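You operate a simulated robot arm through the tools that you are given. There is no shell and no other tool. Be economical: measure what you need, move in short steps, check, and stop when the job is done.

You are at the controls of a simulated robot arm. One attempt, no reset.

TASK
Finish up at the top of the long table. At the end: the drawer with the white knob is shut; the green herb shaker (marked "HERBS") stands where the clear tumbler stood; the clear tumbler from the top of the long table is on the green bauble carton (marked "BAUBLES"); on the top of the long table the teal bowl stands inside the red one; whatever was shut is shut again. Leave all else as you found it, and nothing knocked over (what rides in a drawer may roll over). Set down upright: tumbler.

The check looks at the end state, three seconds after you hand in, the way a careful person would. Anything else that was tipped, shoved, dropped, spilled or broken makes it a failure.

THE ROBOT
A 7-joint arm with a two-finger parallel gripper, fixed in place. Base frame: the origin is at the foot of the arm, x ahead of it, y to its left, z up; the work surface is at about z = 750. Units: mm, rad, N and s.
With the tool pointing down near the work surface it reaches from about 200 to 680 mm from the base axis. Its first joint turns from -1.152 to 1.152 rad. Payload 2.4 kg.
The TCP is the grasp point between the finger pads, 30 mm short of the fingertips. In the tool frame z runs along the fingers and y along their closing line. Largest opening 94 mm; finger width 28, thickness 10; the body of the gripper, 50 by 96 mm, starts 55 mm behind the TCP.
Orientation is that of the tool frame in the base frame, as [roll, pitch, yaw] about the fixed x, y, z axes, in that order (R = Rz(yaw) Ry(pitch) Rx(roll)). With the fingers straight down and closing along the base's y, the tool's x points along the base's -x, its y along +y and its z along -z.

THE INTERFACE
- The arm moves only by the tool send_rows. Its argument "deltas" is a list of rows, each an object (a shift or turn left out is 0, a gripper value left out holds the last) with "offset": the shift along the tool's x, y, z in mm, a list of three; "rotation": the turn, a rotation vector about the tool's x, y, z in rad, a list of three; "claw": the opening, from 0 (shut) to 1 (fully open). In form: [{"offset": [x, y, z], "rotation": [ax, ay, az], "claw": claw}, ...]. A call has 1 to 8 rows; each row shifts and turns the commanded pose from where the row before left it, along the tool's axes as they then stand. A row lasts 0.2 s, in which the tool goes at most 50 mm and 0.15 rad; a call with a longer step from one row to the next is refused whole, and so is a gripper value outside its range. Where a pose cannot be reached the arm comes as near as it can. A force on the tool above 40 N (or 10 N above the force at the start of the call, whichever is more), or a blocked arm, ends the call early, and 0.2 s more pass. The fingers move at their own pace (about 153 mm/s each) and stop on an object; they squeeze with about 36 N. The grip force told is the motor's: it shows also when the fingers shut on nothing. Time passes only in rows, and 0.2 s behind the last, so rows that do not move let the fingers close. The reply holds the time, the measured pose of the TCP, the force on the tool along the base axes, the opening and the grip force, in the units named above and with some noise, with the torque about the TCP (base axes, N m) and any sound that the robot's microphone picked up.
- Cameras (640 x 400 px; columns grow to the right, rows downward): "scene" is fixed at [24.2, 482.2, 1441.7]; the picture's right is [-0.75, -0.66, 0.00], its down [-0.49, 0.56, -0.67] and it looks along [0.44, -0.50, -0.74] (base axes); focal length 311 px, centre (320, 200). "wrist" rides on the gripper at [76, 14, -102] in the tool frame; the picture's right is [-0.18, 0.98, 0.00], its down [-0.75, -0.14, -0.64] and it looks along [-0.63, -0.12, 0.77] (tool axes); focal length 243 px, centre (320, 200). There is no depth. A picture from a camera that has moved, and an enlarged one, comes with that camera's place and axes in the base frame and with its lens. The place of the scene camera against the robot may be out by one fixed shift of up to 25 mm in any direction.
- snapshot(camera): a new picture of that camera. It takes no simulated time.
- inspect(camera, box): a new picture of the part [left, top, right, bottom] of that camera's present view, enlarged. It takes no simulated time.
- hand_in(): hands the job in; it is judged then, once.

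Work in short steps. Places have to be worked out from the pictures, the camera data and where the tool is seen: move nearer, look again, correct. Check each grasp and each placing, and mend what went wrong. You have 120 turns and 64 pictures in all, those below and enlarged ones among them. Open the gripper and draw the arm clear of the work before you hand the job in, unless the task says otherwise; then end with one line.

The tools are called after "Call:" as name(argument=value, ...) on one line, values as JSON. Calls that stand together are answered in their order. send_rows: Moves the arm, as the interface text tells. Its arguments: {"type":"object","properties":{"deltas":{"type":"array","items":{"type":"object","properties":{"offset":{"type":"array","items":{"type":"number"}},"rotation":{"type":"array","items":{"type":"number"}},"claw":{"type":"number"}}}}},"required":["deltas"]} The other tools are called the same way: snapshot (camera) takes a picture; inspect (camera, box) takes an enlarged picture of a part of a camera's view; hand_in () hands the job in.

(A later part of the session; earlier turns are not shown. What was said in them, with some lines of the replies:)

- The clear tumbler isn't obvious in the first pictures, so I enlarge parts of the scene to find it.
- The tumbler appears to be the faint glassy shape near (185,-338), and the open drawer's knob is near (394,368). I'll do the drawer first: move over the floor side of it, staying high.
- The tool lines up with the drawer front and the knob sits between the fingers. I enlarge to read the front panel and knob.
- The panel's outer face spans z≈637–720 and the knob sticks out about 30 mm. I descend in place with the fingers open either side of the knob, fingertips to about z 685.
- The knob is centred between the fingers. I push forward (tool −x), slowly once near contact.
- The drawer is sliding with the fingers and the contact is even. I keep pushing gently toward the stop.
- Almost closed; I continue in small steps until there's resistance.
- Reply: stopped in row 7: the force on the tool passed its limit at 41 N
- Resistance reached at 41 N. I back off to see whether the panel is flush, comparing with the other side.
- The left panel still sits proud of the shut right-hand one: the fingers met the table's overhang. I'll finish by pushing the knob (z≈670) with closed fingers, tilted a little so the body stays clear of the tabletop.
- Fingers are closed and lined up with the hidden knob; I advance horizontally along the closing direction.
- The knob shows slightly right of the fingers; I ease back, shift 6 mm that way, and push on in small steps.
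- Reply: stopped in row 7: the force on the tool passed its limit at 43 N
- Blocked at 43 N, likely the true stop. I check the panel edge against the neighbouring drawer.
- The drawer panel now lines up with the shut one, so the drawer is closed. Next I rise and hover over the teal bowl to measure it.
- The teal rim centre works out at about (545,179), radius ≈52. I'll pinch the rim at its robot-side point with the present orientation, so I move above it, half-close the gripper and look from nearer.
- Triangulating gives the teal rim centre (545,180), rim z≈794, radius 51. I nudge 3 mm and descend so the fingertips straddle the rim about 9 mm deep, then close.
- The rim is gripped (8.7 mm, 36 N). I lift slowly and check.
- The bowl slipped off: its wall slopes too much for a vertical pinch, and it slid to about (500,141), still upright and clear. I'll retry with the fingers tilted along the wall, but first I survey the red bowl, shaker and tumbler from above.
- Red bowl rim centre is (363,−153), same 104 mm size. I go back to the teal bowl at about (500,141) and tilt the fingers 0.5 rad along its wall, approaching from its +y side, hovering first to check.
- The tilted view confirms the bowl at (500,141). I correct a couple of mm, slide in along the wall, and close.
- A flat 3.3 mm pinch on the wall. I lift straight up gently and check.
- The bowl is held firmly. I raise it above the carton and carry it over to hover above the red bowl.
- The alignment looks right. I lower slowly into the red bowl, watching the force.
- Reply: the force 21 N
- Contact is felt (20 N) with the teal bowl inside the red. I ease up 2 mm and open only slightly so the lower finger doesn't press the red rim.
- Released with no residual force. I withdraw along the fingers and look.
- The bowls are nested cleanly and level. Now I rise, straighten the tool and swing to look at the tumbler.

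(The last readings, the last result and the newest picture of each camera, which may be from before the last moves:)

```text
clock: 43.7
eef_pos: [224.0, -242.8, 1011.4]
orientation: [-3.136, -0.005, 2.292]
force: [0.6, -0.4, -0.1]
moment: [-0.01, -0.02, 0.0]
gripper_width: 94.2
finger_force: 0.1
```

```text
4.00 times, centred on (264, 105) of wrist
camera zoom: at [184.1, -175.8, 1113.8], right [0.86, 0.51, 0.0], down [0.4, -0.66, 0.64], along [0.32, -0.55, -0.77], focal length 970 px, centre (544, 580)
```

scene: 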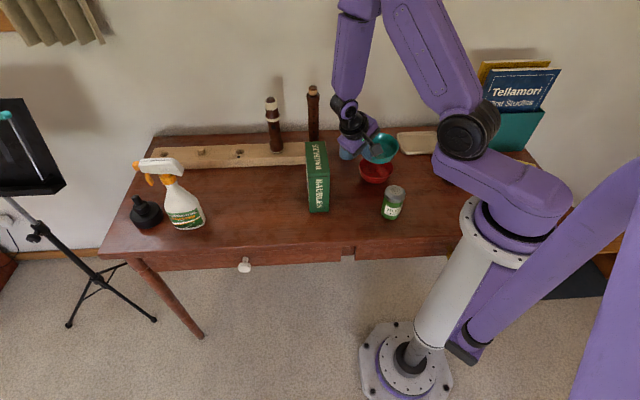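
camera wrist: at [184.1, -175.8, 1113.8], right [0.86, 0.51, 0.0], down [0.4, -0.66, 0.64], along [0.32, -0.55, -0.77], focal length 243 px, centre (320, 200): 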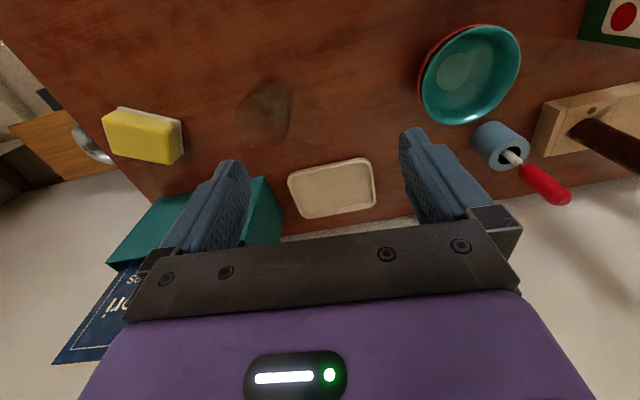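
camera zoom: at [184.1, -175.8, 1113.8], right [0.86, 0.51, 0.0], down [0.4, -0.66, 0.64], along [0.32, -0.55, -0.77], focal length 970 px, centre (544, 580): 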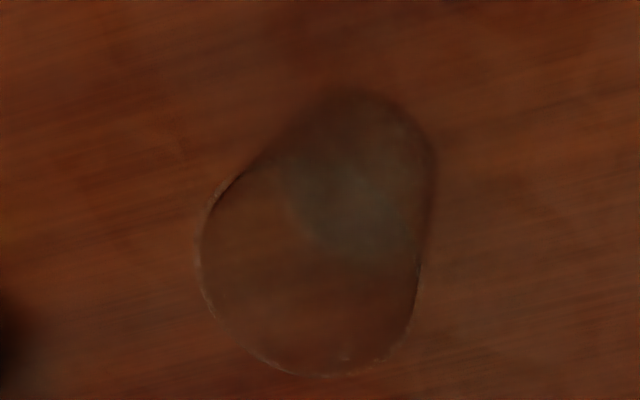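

The tumbler shows: base centre ≈(178,−305), about 90 tall, rim Ø≈63. I move above it, tips still above the rim, and check alignment.

Call:
send_rows(deltas=[{"offset": [-8.2, -37.8, 0]}, {"offset": [-8.2, -37.8, 0]}, {"offset": [0, 0, 36]}, {"offset": [0, 0, 36]}, {"offset": [0, 0, 36]}])

Call:
snapshot(camera="wrist")

```text
clock: 44.9
eef_pos: [178.4, -304.9, 903.6]
orientation: [-3.138, -0.003, 2.296]
force: [-0.2, 0.4, -0.7]
moment: [-0.01, -0.01, -0.03]
gripper_width: 93.9
finger_force: 0.1
```

```text
21 pictures are left
camera wrist: at [137.6, -238.9, 1006.6], right [0.86, 0.51, 0.0], down [0.4, -0.66, 0.64], along [0.33, -0.55, -0.77], focal length 243 px, centre (320, 200)
```

wrist: 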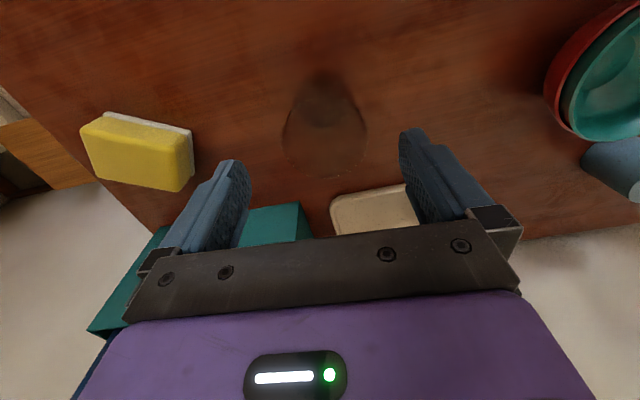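

Both rays agree: tumbler axis at (179,−303). I nudge 1.4 mm, descend to mid-height, and close.

Call:
send_rows(deltas=[{"offset": [0.7, 1.4, 25]}, {"offset": [0, 0, 25]}, {"offset": [0, 0, 25]}, {"offset": [0, 0, 24]}])

Call:
send_rows(deltas=[{"claw": 0.8}, {"claw": 0.7}, {"claw": 0.6}, {"claw": 0.5}, {"claw": 0.4}, {"claw": 0.4}])

```text
clock: 45.9
eef_pos: [176.1, -303.6, 803.9]
orientation: [-3.139, -0.004, 2.296]
force: [1.0, 0.2, 0.3]
moment: [-0.01, 0.03, 0.01]
gripper_width: 93.9
finger_force: 0.2
```

```text
clock: 47.3
eef_pos: [177.6, -303.0, 805.6]
orientation: [-3.138, -0.005, 2.293]
force: [-0.4, -0.1, -0.3]
moment: [0.0, 0.01, -0.01]
gripper_width: 66.8
finger_force: 35.6
```

Tumbler gripped at 66.8 mm. I lift it straight up and carry it high toward the carton.

Call:
send_rows(deltas=[{"offset": [0, 0, -15]}, {"offset": [0, 0, -30]}, {"offset": [0, 0, -42]}, {"offset": [0, 0, -42]}, {"offset": [0, 0, -42]}, {"offset": [0, 0, -42]}, {"offset": [0, 0, -42]}, {"offset": [0, 0, -42]}])

Call:
send_rows(deltas=[{"offset": [7.8, 45, 0]}, {"offset": [7.8, 45, 0]}, {"offset": [7.8, 45, 0]}, {"offset": [7.8, 45, 0]}, {"offset": [7.8, 45, 0]}, {"offset": [7.8, 45, 0]}, {"offset": [7.8, 45, 0]}, {"offset": [7.8, 45, 0]}])

Call:
send_rows(deltas=[{"offset": [0, 40, 0]}, {"offset": [0, 0, 0]}])

Call:
snapshot(camera="wrist")

```text
clock: 49.1
eef_pos: [176.3, -302.8, 1101.8]
orientation: [-3.138, -0.004, 2.293]
force: [1.7, 0.8, -2.4]
moment: [0.03, 0.02, -0.01]
gripper_width: 66.4
finger_force: 35.6
```

```text
clock: 50.9
eef_pos: [407.2, -18.0, 1099.1]
orientation: [-3.137, -0.004, 2.296]
force: [-0.2, 0.1, -1.5]
moment: [-0.02, 0.03, 0.03]
gripper_width: 65.9
finger_force: 36.0
```

```text
clock: 51.5
eef_pos: [436.8, 9.7, 1100.1]
orientation: [-3.139, -0.005, 2.295]
force: [1.0, -0.2, -2.7]
moment: [0.01, 0.01, -0.01]
gripper_width: 65.8
finger_force: 35.9
```

```text
20 pictures are left
camera wrist: at [397.1, 76.0, 1201.8], right [0.86, 0.51, 0.0], down [0.4, -0.66, 0.64], along [0.33, -0.55, -0.77], focal length 243 px, centre (320, 200)
```

wrist: 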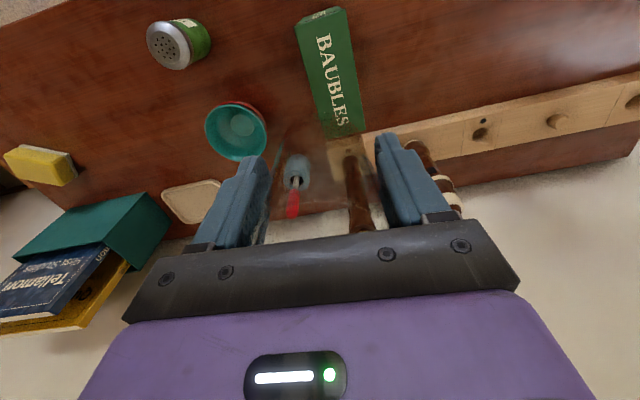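

Call:
inspect(camera="wrist", box=[240, 0, 432, 150])

```text
2.67 times, centred on (336, 75) of wrist
camera zoom: at [397.1, 76.0, 1201.8], right [0.86, 0.51, 0.0], down [0.4, -0.66, 0.64], along [0.33, -0.55, -0.77], focal length 647 px, centre (277, 533)
```

zoom: 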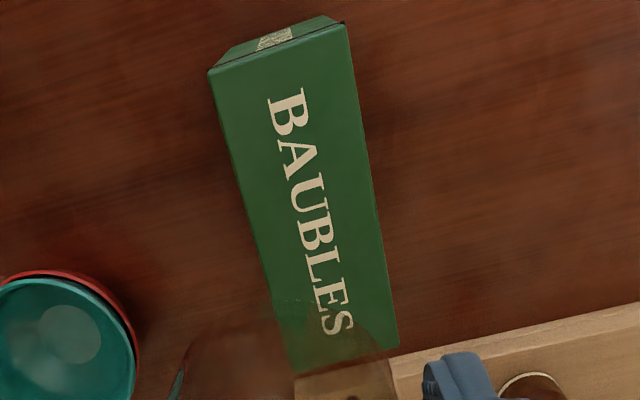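

Carton top: centre ≈(452,16), z≈889, about 54×133. I move over the centre and lower until about 15 mm above it.

Call:
send_rows(deltas=[{"offset": [-5.7, 16, 0]}, {"offset": [0, 0, 35]}, {"offset": [0, 0, 35]}, {"offset": [0, 0, 35]}, {"offset": [0, 0, 32]}, {}])

Call:
snapshot(camera="wrist")

Call:
inspect(camera="scene", box=[260, 70, 400, 220])

```text
clock: 52.9
eef_pos: [451.6, 15.1, 962.7]
orientation: [-3.138, -0.004, 2.295]
force: [0.2, -0.9, -2.0]
moment: [0.01, 0.03, 0.0]
gripper_width: 66.0
finger_force: 36.0
```

```text
18 pictures are left
camera wrist: at [411.4, 82.2, 1065.2], right [0.86, 0.51, 0.0], down [0.4, -0.66, 0.64], along [0.33, -0.55, -0.77], focal length 243 px, centre (320, 200)
```

wrist: 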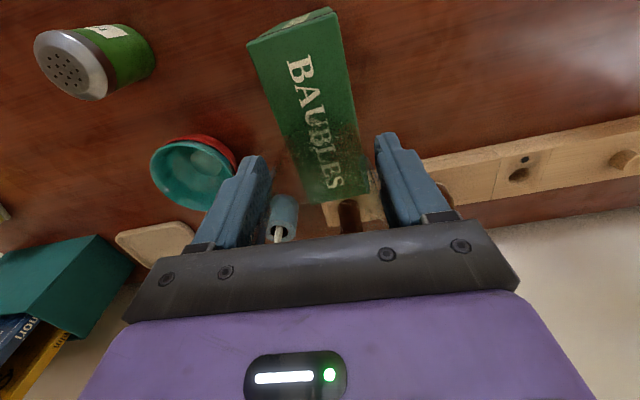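

```text
2.67 times, centred on (330, 145) of scene
camera zoom: at [24.2, 482.2, 1441.7], right [-0.75, -0.66, 0.0], down [-0.49, 0.56, -0.67], along [0.44, -0.5, -0.74], focal length 829 px, centre (293, 347)
```

zoom: 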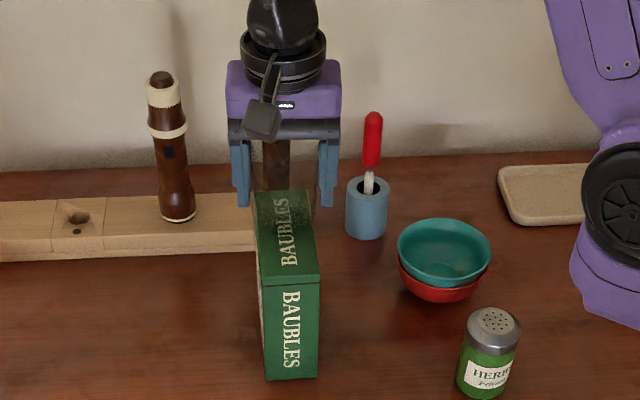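

The TCP is centred over the carton within a millimetre or two. I lower the last bit slowly.

Call:
send_rows(deltas=[{"offset": [0, 0, 6]}, {"offset": [0, 0, 5]}, {"offset": [0, 0, 3]}, {"offset": [0, 0, 2]}, {}])

```text
clock: 54.1
eef_pos: [451.4, 14.2, 948.3]
orientation: [-3.138, -0.004, 2.297]
force: [-3.6, 3.9, 23.9]
moment: [-0.39, -0.4, 0.07]
gripper_width: 64.1
finger_force: 36.0
```

Contact with the carton at 24 N. I relieve about 1 mm and open slowly.

Call:
send_rows(deltas=[{"offset": [0, 0, -1]}, {"claw": 0.7}, {"claw": 0.76}, {"claw": 0.84}, {"claw": 0.92}, {"claw": 1}, {}])

Call:
inspect(camera="scene", box=[280, 90, 380, 220])

```text
clock: 55.7
eef_pos: [452.0, 13.6, 949.8]
orientation: [-3.137, -0.005, 2.294]
force: [0.0, 0.2, 0.2]
moment: [0.02, 0.0, -0.04]
gripper_width: 93.9
finger_force: 0.1
```

```text
3.08 times, centred on (330, 155) of scene
camera zoom: at [24.2, 482.2, 1441.7], right [-0.75, -0.66, 0.0], down [-0.49, 0.56, -0.67], along [0.44, -0.5, -0.74], focal length 956 px, centre (289, 338)
```

zoom: 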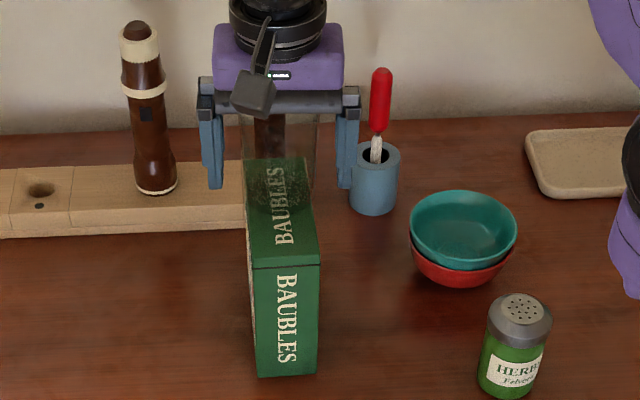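

Released and it stands. I rise straight up well clear and verify from above.

Call:
send_rows(deltas=[{"offset": [0, 0, -20]}, {"offset": [0, 0, -35]}, {"offset": [0, 0, -40]}, {"offset": [0, 0, -45]}, {"offset": [0, 0, -45]}])

Call:
inspect(camera="wrist", box=[240, 0, 432, 150])

Call:
inspect(camera="wrist", box=[60, 0, 260, 125])

```text
clock: 56.9
eef_pos: [451.0, 13.7, 1134.4]
orientation: [-3.135, -0.006, 2.295]
force: [-0.2, 0.3, 0.5]
moment: [0.04, 0.01, 0.01]
gripper_width: 93.8
finger_force: 0.0
```

```text
2.67 times, centred on (336, 75) of wrist
camera zoom: at [411.3, 80.6, 1237.1], right [0.86, 0.51, -0.01], down [0.4, -0.66, 0.64], along [0.32, -0.55, -0.77], focal length 647 px, centre (277, 533)
```

zoom: 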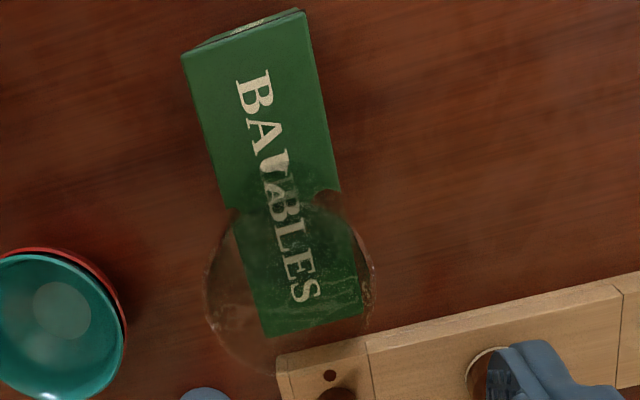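

```text
3.20 times, centred on (160, 62) of wrist
camera zoom: at [411.3, 80.6, 1237.1], right [0.86, 0.51, -0.01], down [0.4, -0.66, 0.64], along [0.32, -0.55, -0.77], focal length 776 px, centre (832, 640)
```

zoom: 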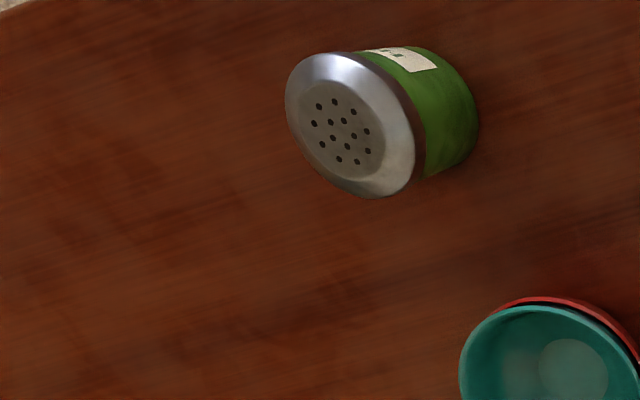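

The tumbler stands upright on the carton. The shaker is at about (251,−62), top z≈840; I move above it and look.

Call:
send_rows(deltas=[{"offset": [15, -40, 0]}, {"offset": [15, -40, 0]}, {"offset": [15, -40, 0]}, {"offset": [15, -40, 0]}, {"offset": [15, -40, 0]}])

Call:
send_rows(deltas=[{"offset": [0, 0, 46]}, {"offset": [0, 0, 46]}, {"offset": [0, 0, 46]}, {"offset": [0, 0, 46]}, {"offset": [0, 0, 35]}, {}])

Call:
snapshot(camera="wrist")

```text
clock: 58.1
eef_pos: [251.7, -62.3, 1134.7]
orientation: [-3.139, -0.004, 2.296]
force: [0.3, 0.1, -0.2]
moment: [-0.01, -0.02, -0.03]
gripper_width: 93.7
finger_force: 0.0
```

```text
clock: 59.5
eef_pos: [253.8, -60.4, 916.0]
orientation: [-3.138, -0.004, 2.295]
force: [0.3, 0.4, 0.2]
moment: [0.0, 0.0, 0.03]
gripper_width: 94.1
finger_force: 0.1
```

```text
13 pictures are left
camera wrist: at [213.8, 5.8, 1018.2], right [0.86, 0.51, 0.0], down [0.4, -0.66, 0.64], along [0.33, -0.55, -0.77], focal length 243 px, centre (320, 200)
```

wrist: 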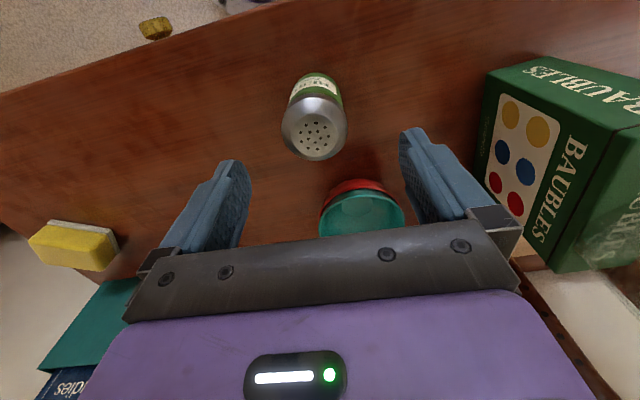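

Shaker centre refined to (250.5,−62.5), cap Ø≈50. I correct 4 mm, descend around it and close.

Call:
send_rows(deltas=[{"offset": [0.6, -3.9, 20]}, {"offset": [0, 0, 25]}, {"offset": [0, 0, 25]}, {"offset": [0, 0, 25]}, {"offset": [0, 0, 18]}, {}])

Call:
send_rows(deltas=[{"claw": 0.8}, {"claw": 0.7}, {"claw": 0.6}, {"claw": 0.5}, {"claw": 0.4}, {"claw": 0.3}, {"claw": 0.3}])

```text
clock: 60.9
eef_pos: [249.1, -64.5, 801.7]
orientation: [-3.139, -0.003, 2.296]
force: [-0.1, 0.4, -0.2]
moment: [0.04, -0.01, 0.0]
gripper_width: 93.8
finger_force: 0.0
```

```text
clock: 62.5
eef_pos: [249.7, -64.9, 801.9]
orientation: [-3.139, -0.003, 2.295]
force: [-0.6, -0.1, 0.2]
moment: [0.05, -0.02, -0.01]
gripper_width: 55.8
finger_force: 35.7
```

Gripped (55.8 mm). I lift and carry it to the tumbler's former place.

Call:
send_rows(deltas=[{"offset": [0, 0, -15]}, {"offset": [0, 0, -35]}, {"offset": [0, 0, -40]}, {"offset": [0, 0, -40]}, {}])

Call:
send_rows(deltas=[{"offset": [-22.3, -35, 0]}, {"offset": [-22.3, -35, 0]}, {"offset": [-22.3, -35, 0]}, {"offset": [-22.3, -35, 0]}, {"offset": [-22.3, -35, 0]}, {"offset": [-22.3, -35, 0]}, {}])

Call:
snapshot(camera="wrist")

```text
clock: 63.7
eef_pos: [248.6, -65.2, 930.4]
orientation: [-3.138, -0.007, 2.296]
force: [0.2, -0.1, -0.6]
moment: [0.01, 0.02, -0.01]
gripper_width: 55.5
finger_force: 35.7
```

```text
clock: 65.3
eef_pos: [178.9, -306.4, 934.5]
orientation: [-3.138, -0.003, 2.295]
force: [0.3, 0.3, -0.8]
moment: [-0.03, 0.01, 0.02]
gripper_width: 55.7
finger_force: 36.2
```

```text
12 pictures are left
camera wrist: at [139.1, -239.1, 1036.6], right [0.86, 0.51, 0.0], down [0.4, -0.66, 0.64], along [0.33, -0.55, -0.77], focal length 243 px, centre (320, 200)
```

wrist: 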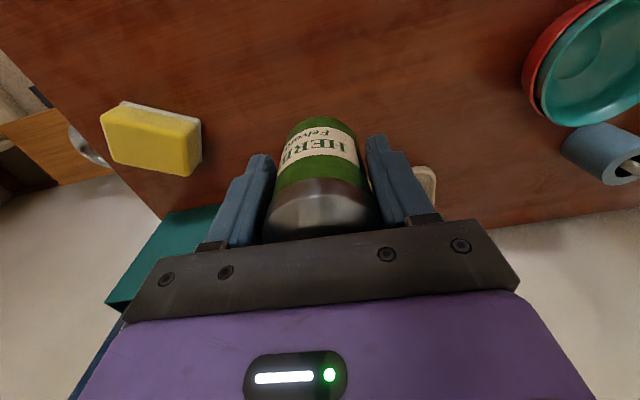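

Held upright over the spot. I correct 2 mm and lower slowly.

Call:
send_rows(deltas=[{"offset": [0.8, 2, 30]}, {"offset": [0, 0, 35]}, {"offset": [0, 0, 30]}, {"offset": [0, 0, 20]}, {"offset": [0, 0, 10]}, {"offset": [0, 0, 4]}, {}])

```text
clock: 66.9
eef_pos: [182.5, -303.5, 804.8]
orientation: [-3.138, -0.004, 2.295]
force: [0.0, 0.1, -0.5]
moment: [0.03, 0.05, -0.03]
gripper_width: 55.7
finger_force: 36.3
```

Just above the surface with no contact yet. I nudge slightly and lower in 1 mm steps.

Call:
send_rows(deltas=[{"offset": [0.6, -1.2, 1]}, {"offset": [0, 0, 1]}, {}])

```text
clock: 67.7
eef_pos: [180.0, -303.1, 802.6]
orientation: [-3.139, -0.002, 2.295]
force: [0.9, 0.3, -0.8]
moment: [-0.01, -0.04, 0.02]
gripper_width: 55.5
finger_force: 35.9
```

One more millimetre to meet the table, then release slowly.

Call:
send_rows(deltas=[{"offset": [0, 0, 1]}, {"claw": 0.62}, {"claw": 0.68}, {"claw": 0.76}, {"claw": 0.85}, {"claw": 1}, {}])

Call:
send_rows(deltas=[{"offset": [0, 0, -20]}, {"offset": [0, 0, -35]}, {"offset": [0, 0, -45]}, {"offset": [0, 0, -45]}, {"offset": [0, 0, -45]}, {"offset": [0, 0, -45]}])

Call:
snapshot(camera="wrist")

Call:
snapshot(camera="scene")

```text
clock: 69.3
eef_pos: [181.2, -302.2, 801.6]
orientation: [-3.138, -0.003, 2.294]
force: [0.2, -0.2, 0.0]
moment: [-0.02, -0.01, -0.02]
gripper_width: 94.1
finger_force: 0.1
```

```text
clock: 70.7
eef_pos: [180.6, -301.7, 1036.8]
orientation: [-3.139, -0.006, 2.295]
force: [0.2, 0.1, 0.4]
moment: [-0.04, -0.01, -0.01]
gripper_width: 93.8
finger_force: 0.0
```

```text
11 pictures are left
camera wrist: at [141.1, -235.1, 1139.1], right [0.86, 0.51, 0.0], down [0.4, -0.66, 0.64], along [0.33, -0.55, -0.77], focal length 243 px, centre (320, 200)
```

wrist: 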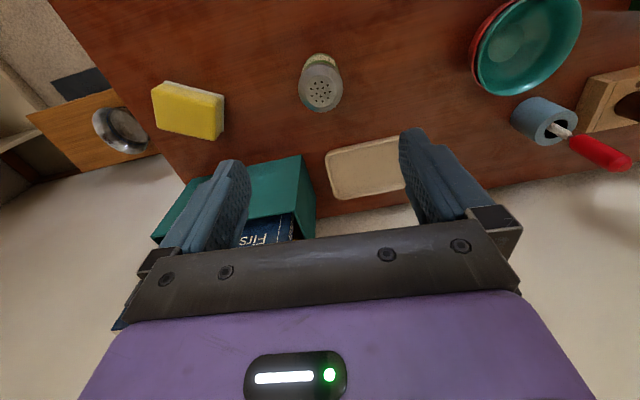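

```text
10 pictures are left
```

scene: 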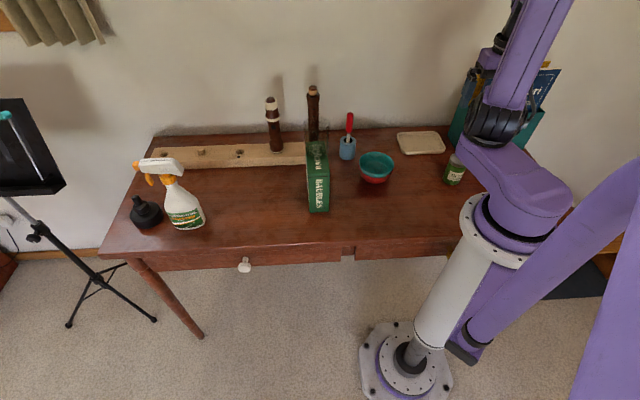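

Everything is in place. I draw the arm up and clear, then take a last look at the carton and drawer.

Call:
send_rows(deltas=[{"offset": [0, 0, -45]}, {"offset": [0, 0, -45]}, {"offset": [0, 40, 0]}, {"offset": [0, 40, 0]}])

Call:
inspect(camera="scene", box=[260, 80, 400, 220])

Call:
inspect(camera="scene", box=[100, 230, 460, 300])

```text
clock: 71.7
eef_pos: [240.1, -248.6, 1126.5]
orientation: [-3.138, -0.004, 2.294]
force: [-0.9, 0.0, 0.0]
moment: [0.01, -0.01, -0.02]
gripper_width: 94.2
finger_force: 0.0
```

```text
2.86 times, centred on (330, 150) of scene
camera zoom: at [24.2, 482.2, 1441.6], right [-0.75, -0.66, 0.0], down [-0.49, 0.56, -0.67], along [0.44, -0.5, -0.74], focal length 888 px, centre (291, 343)
```

zoom: 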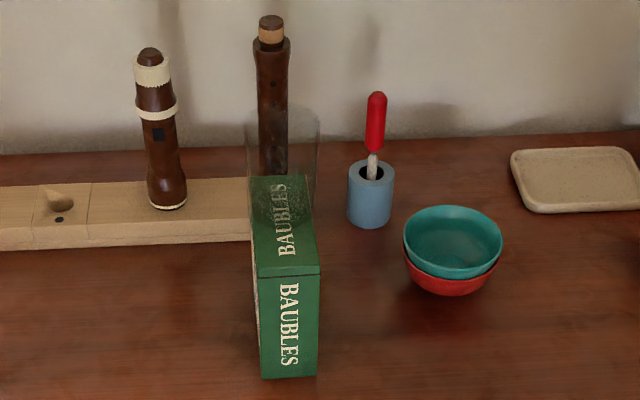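

```text
1.78 times, centred on (280, 265) of scene
camera zoom: at [24.2, 482.2, 1441.6], right [-0.75, -0.66, 0.0], down [-0.49, 0.56, -0.67], along [0.44, -0.5, -0.74], focal length 552 px, centre (391, 84)
```

zoom: 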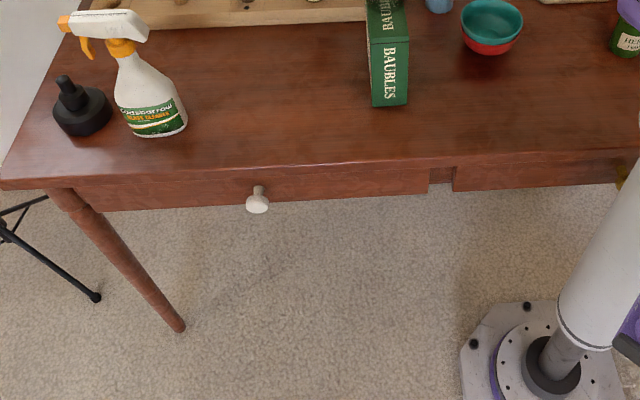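

The tumbler is upright on the carton, the bowls are nested, the drawer is flush, the shaker is in place and the arm is clear, so I hand in.

Call:
hand_in()

```text
The job is handed in.
```

The job is handed in: the drawer with the white knob is shut, the herb shaker stands where the tumbler was, the tumbler is upright on the bauble carton, and the teal bowl sits inside the red one; on the first try the teal bowl slipped from the grip and slid about 60 mm, staying upright.
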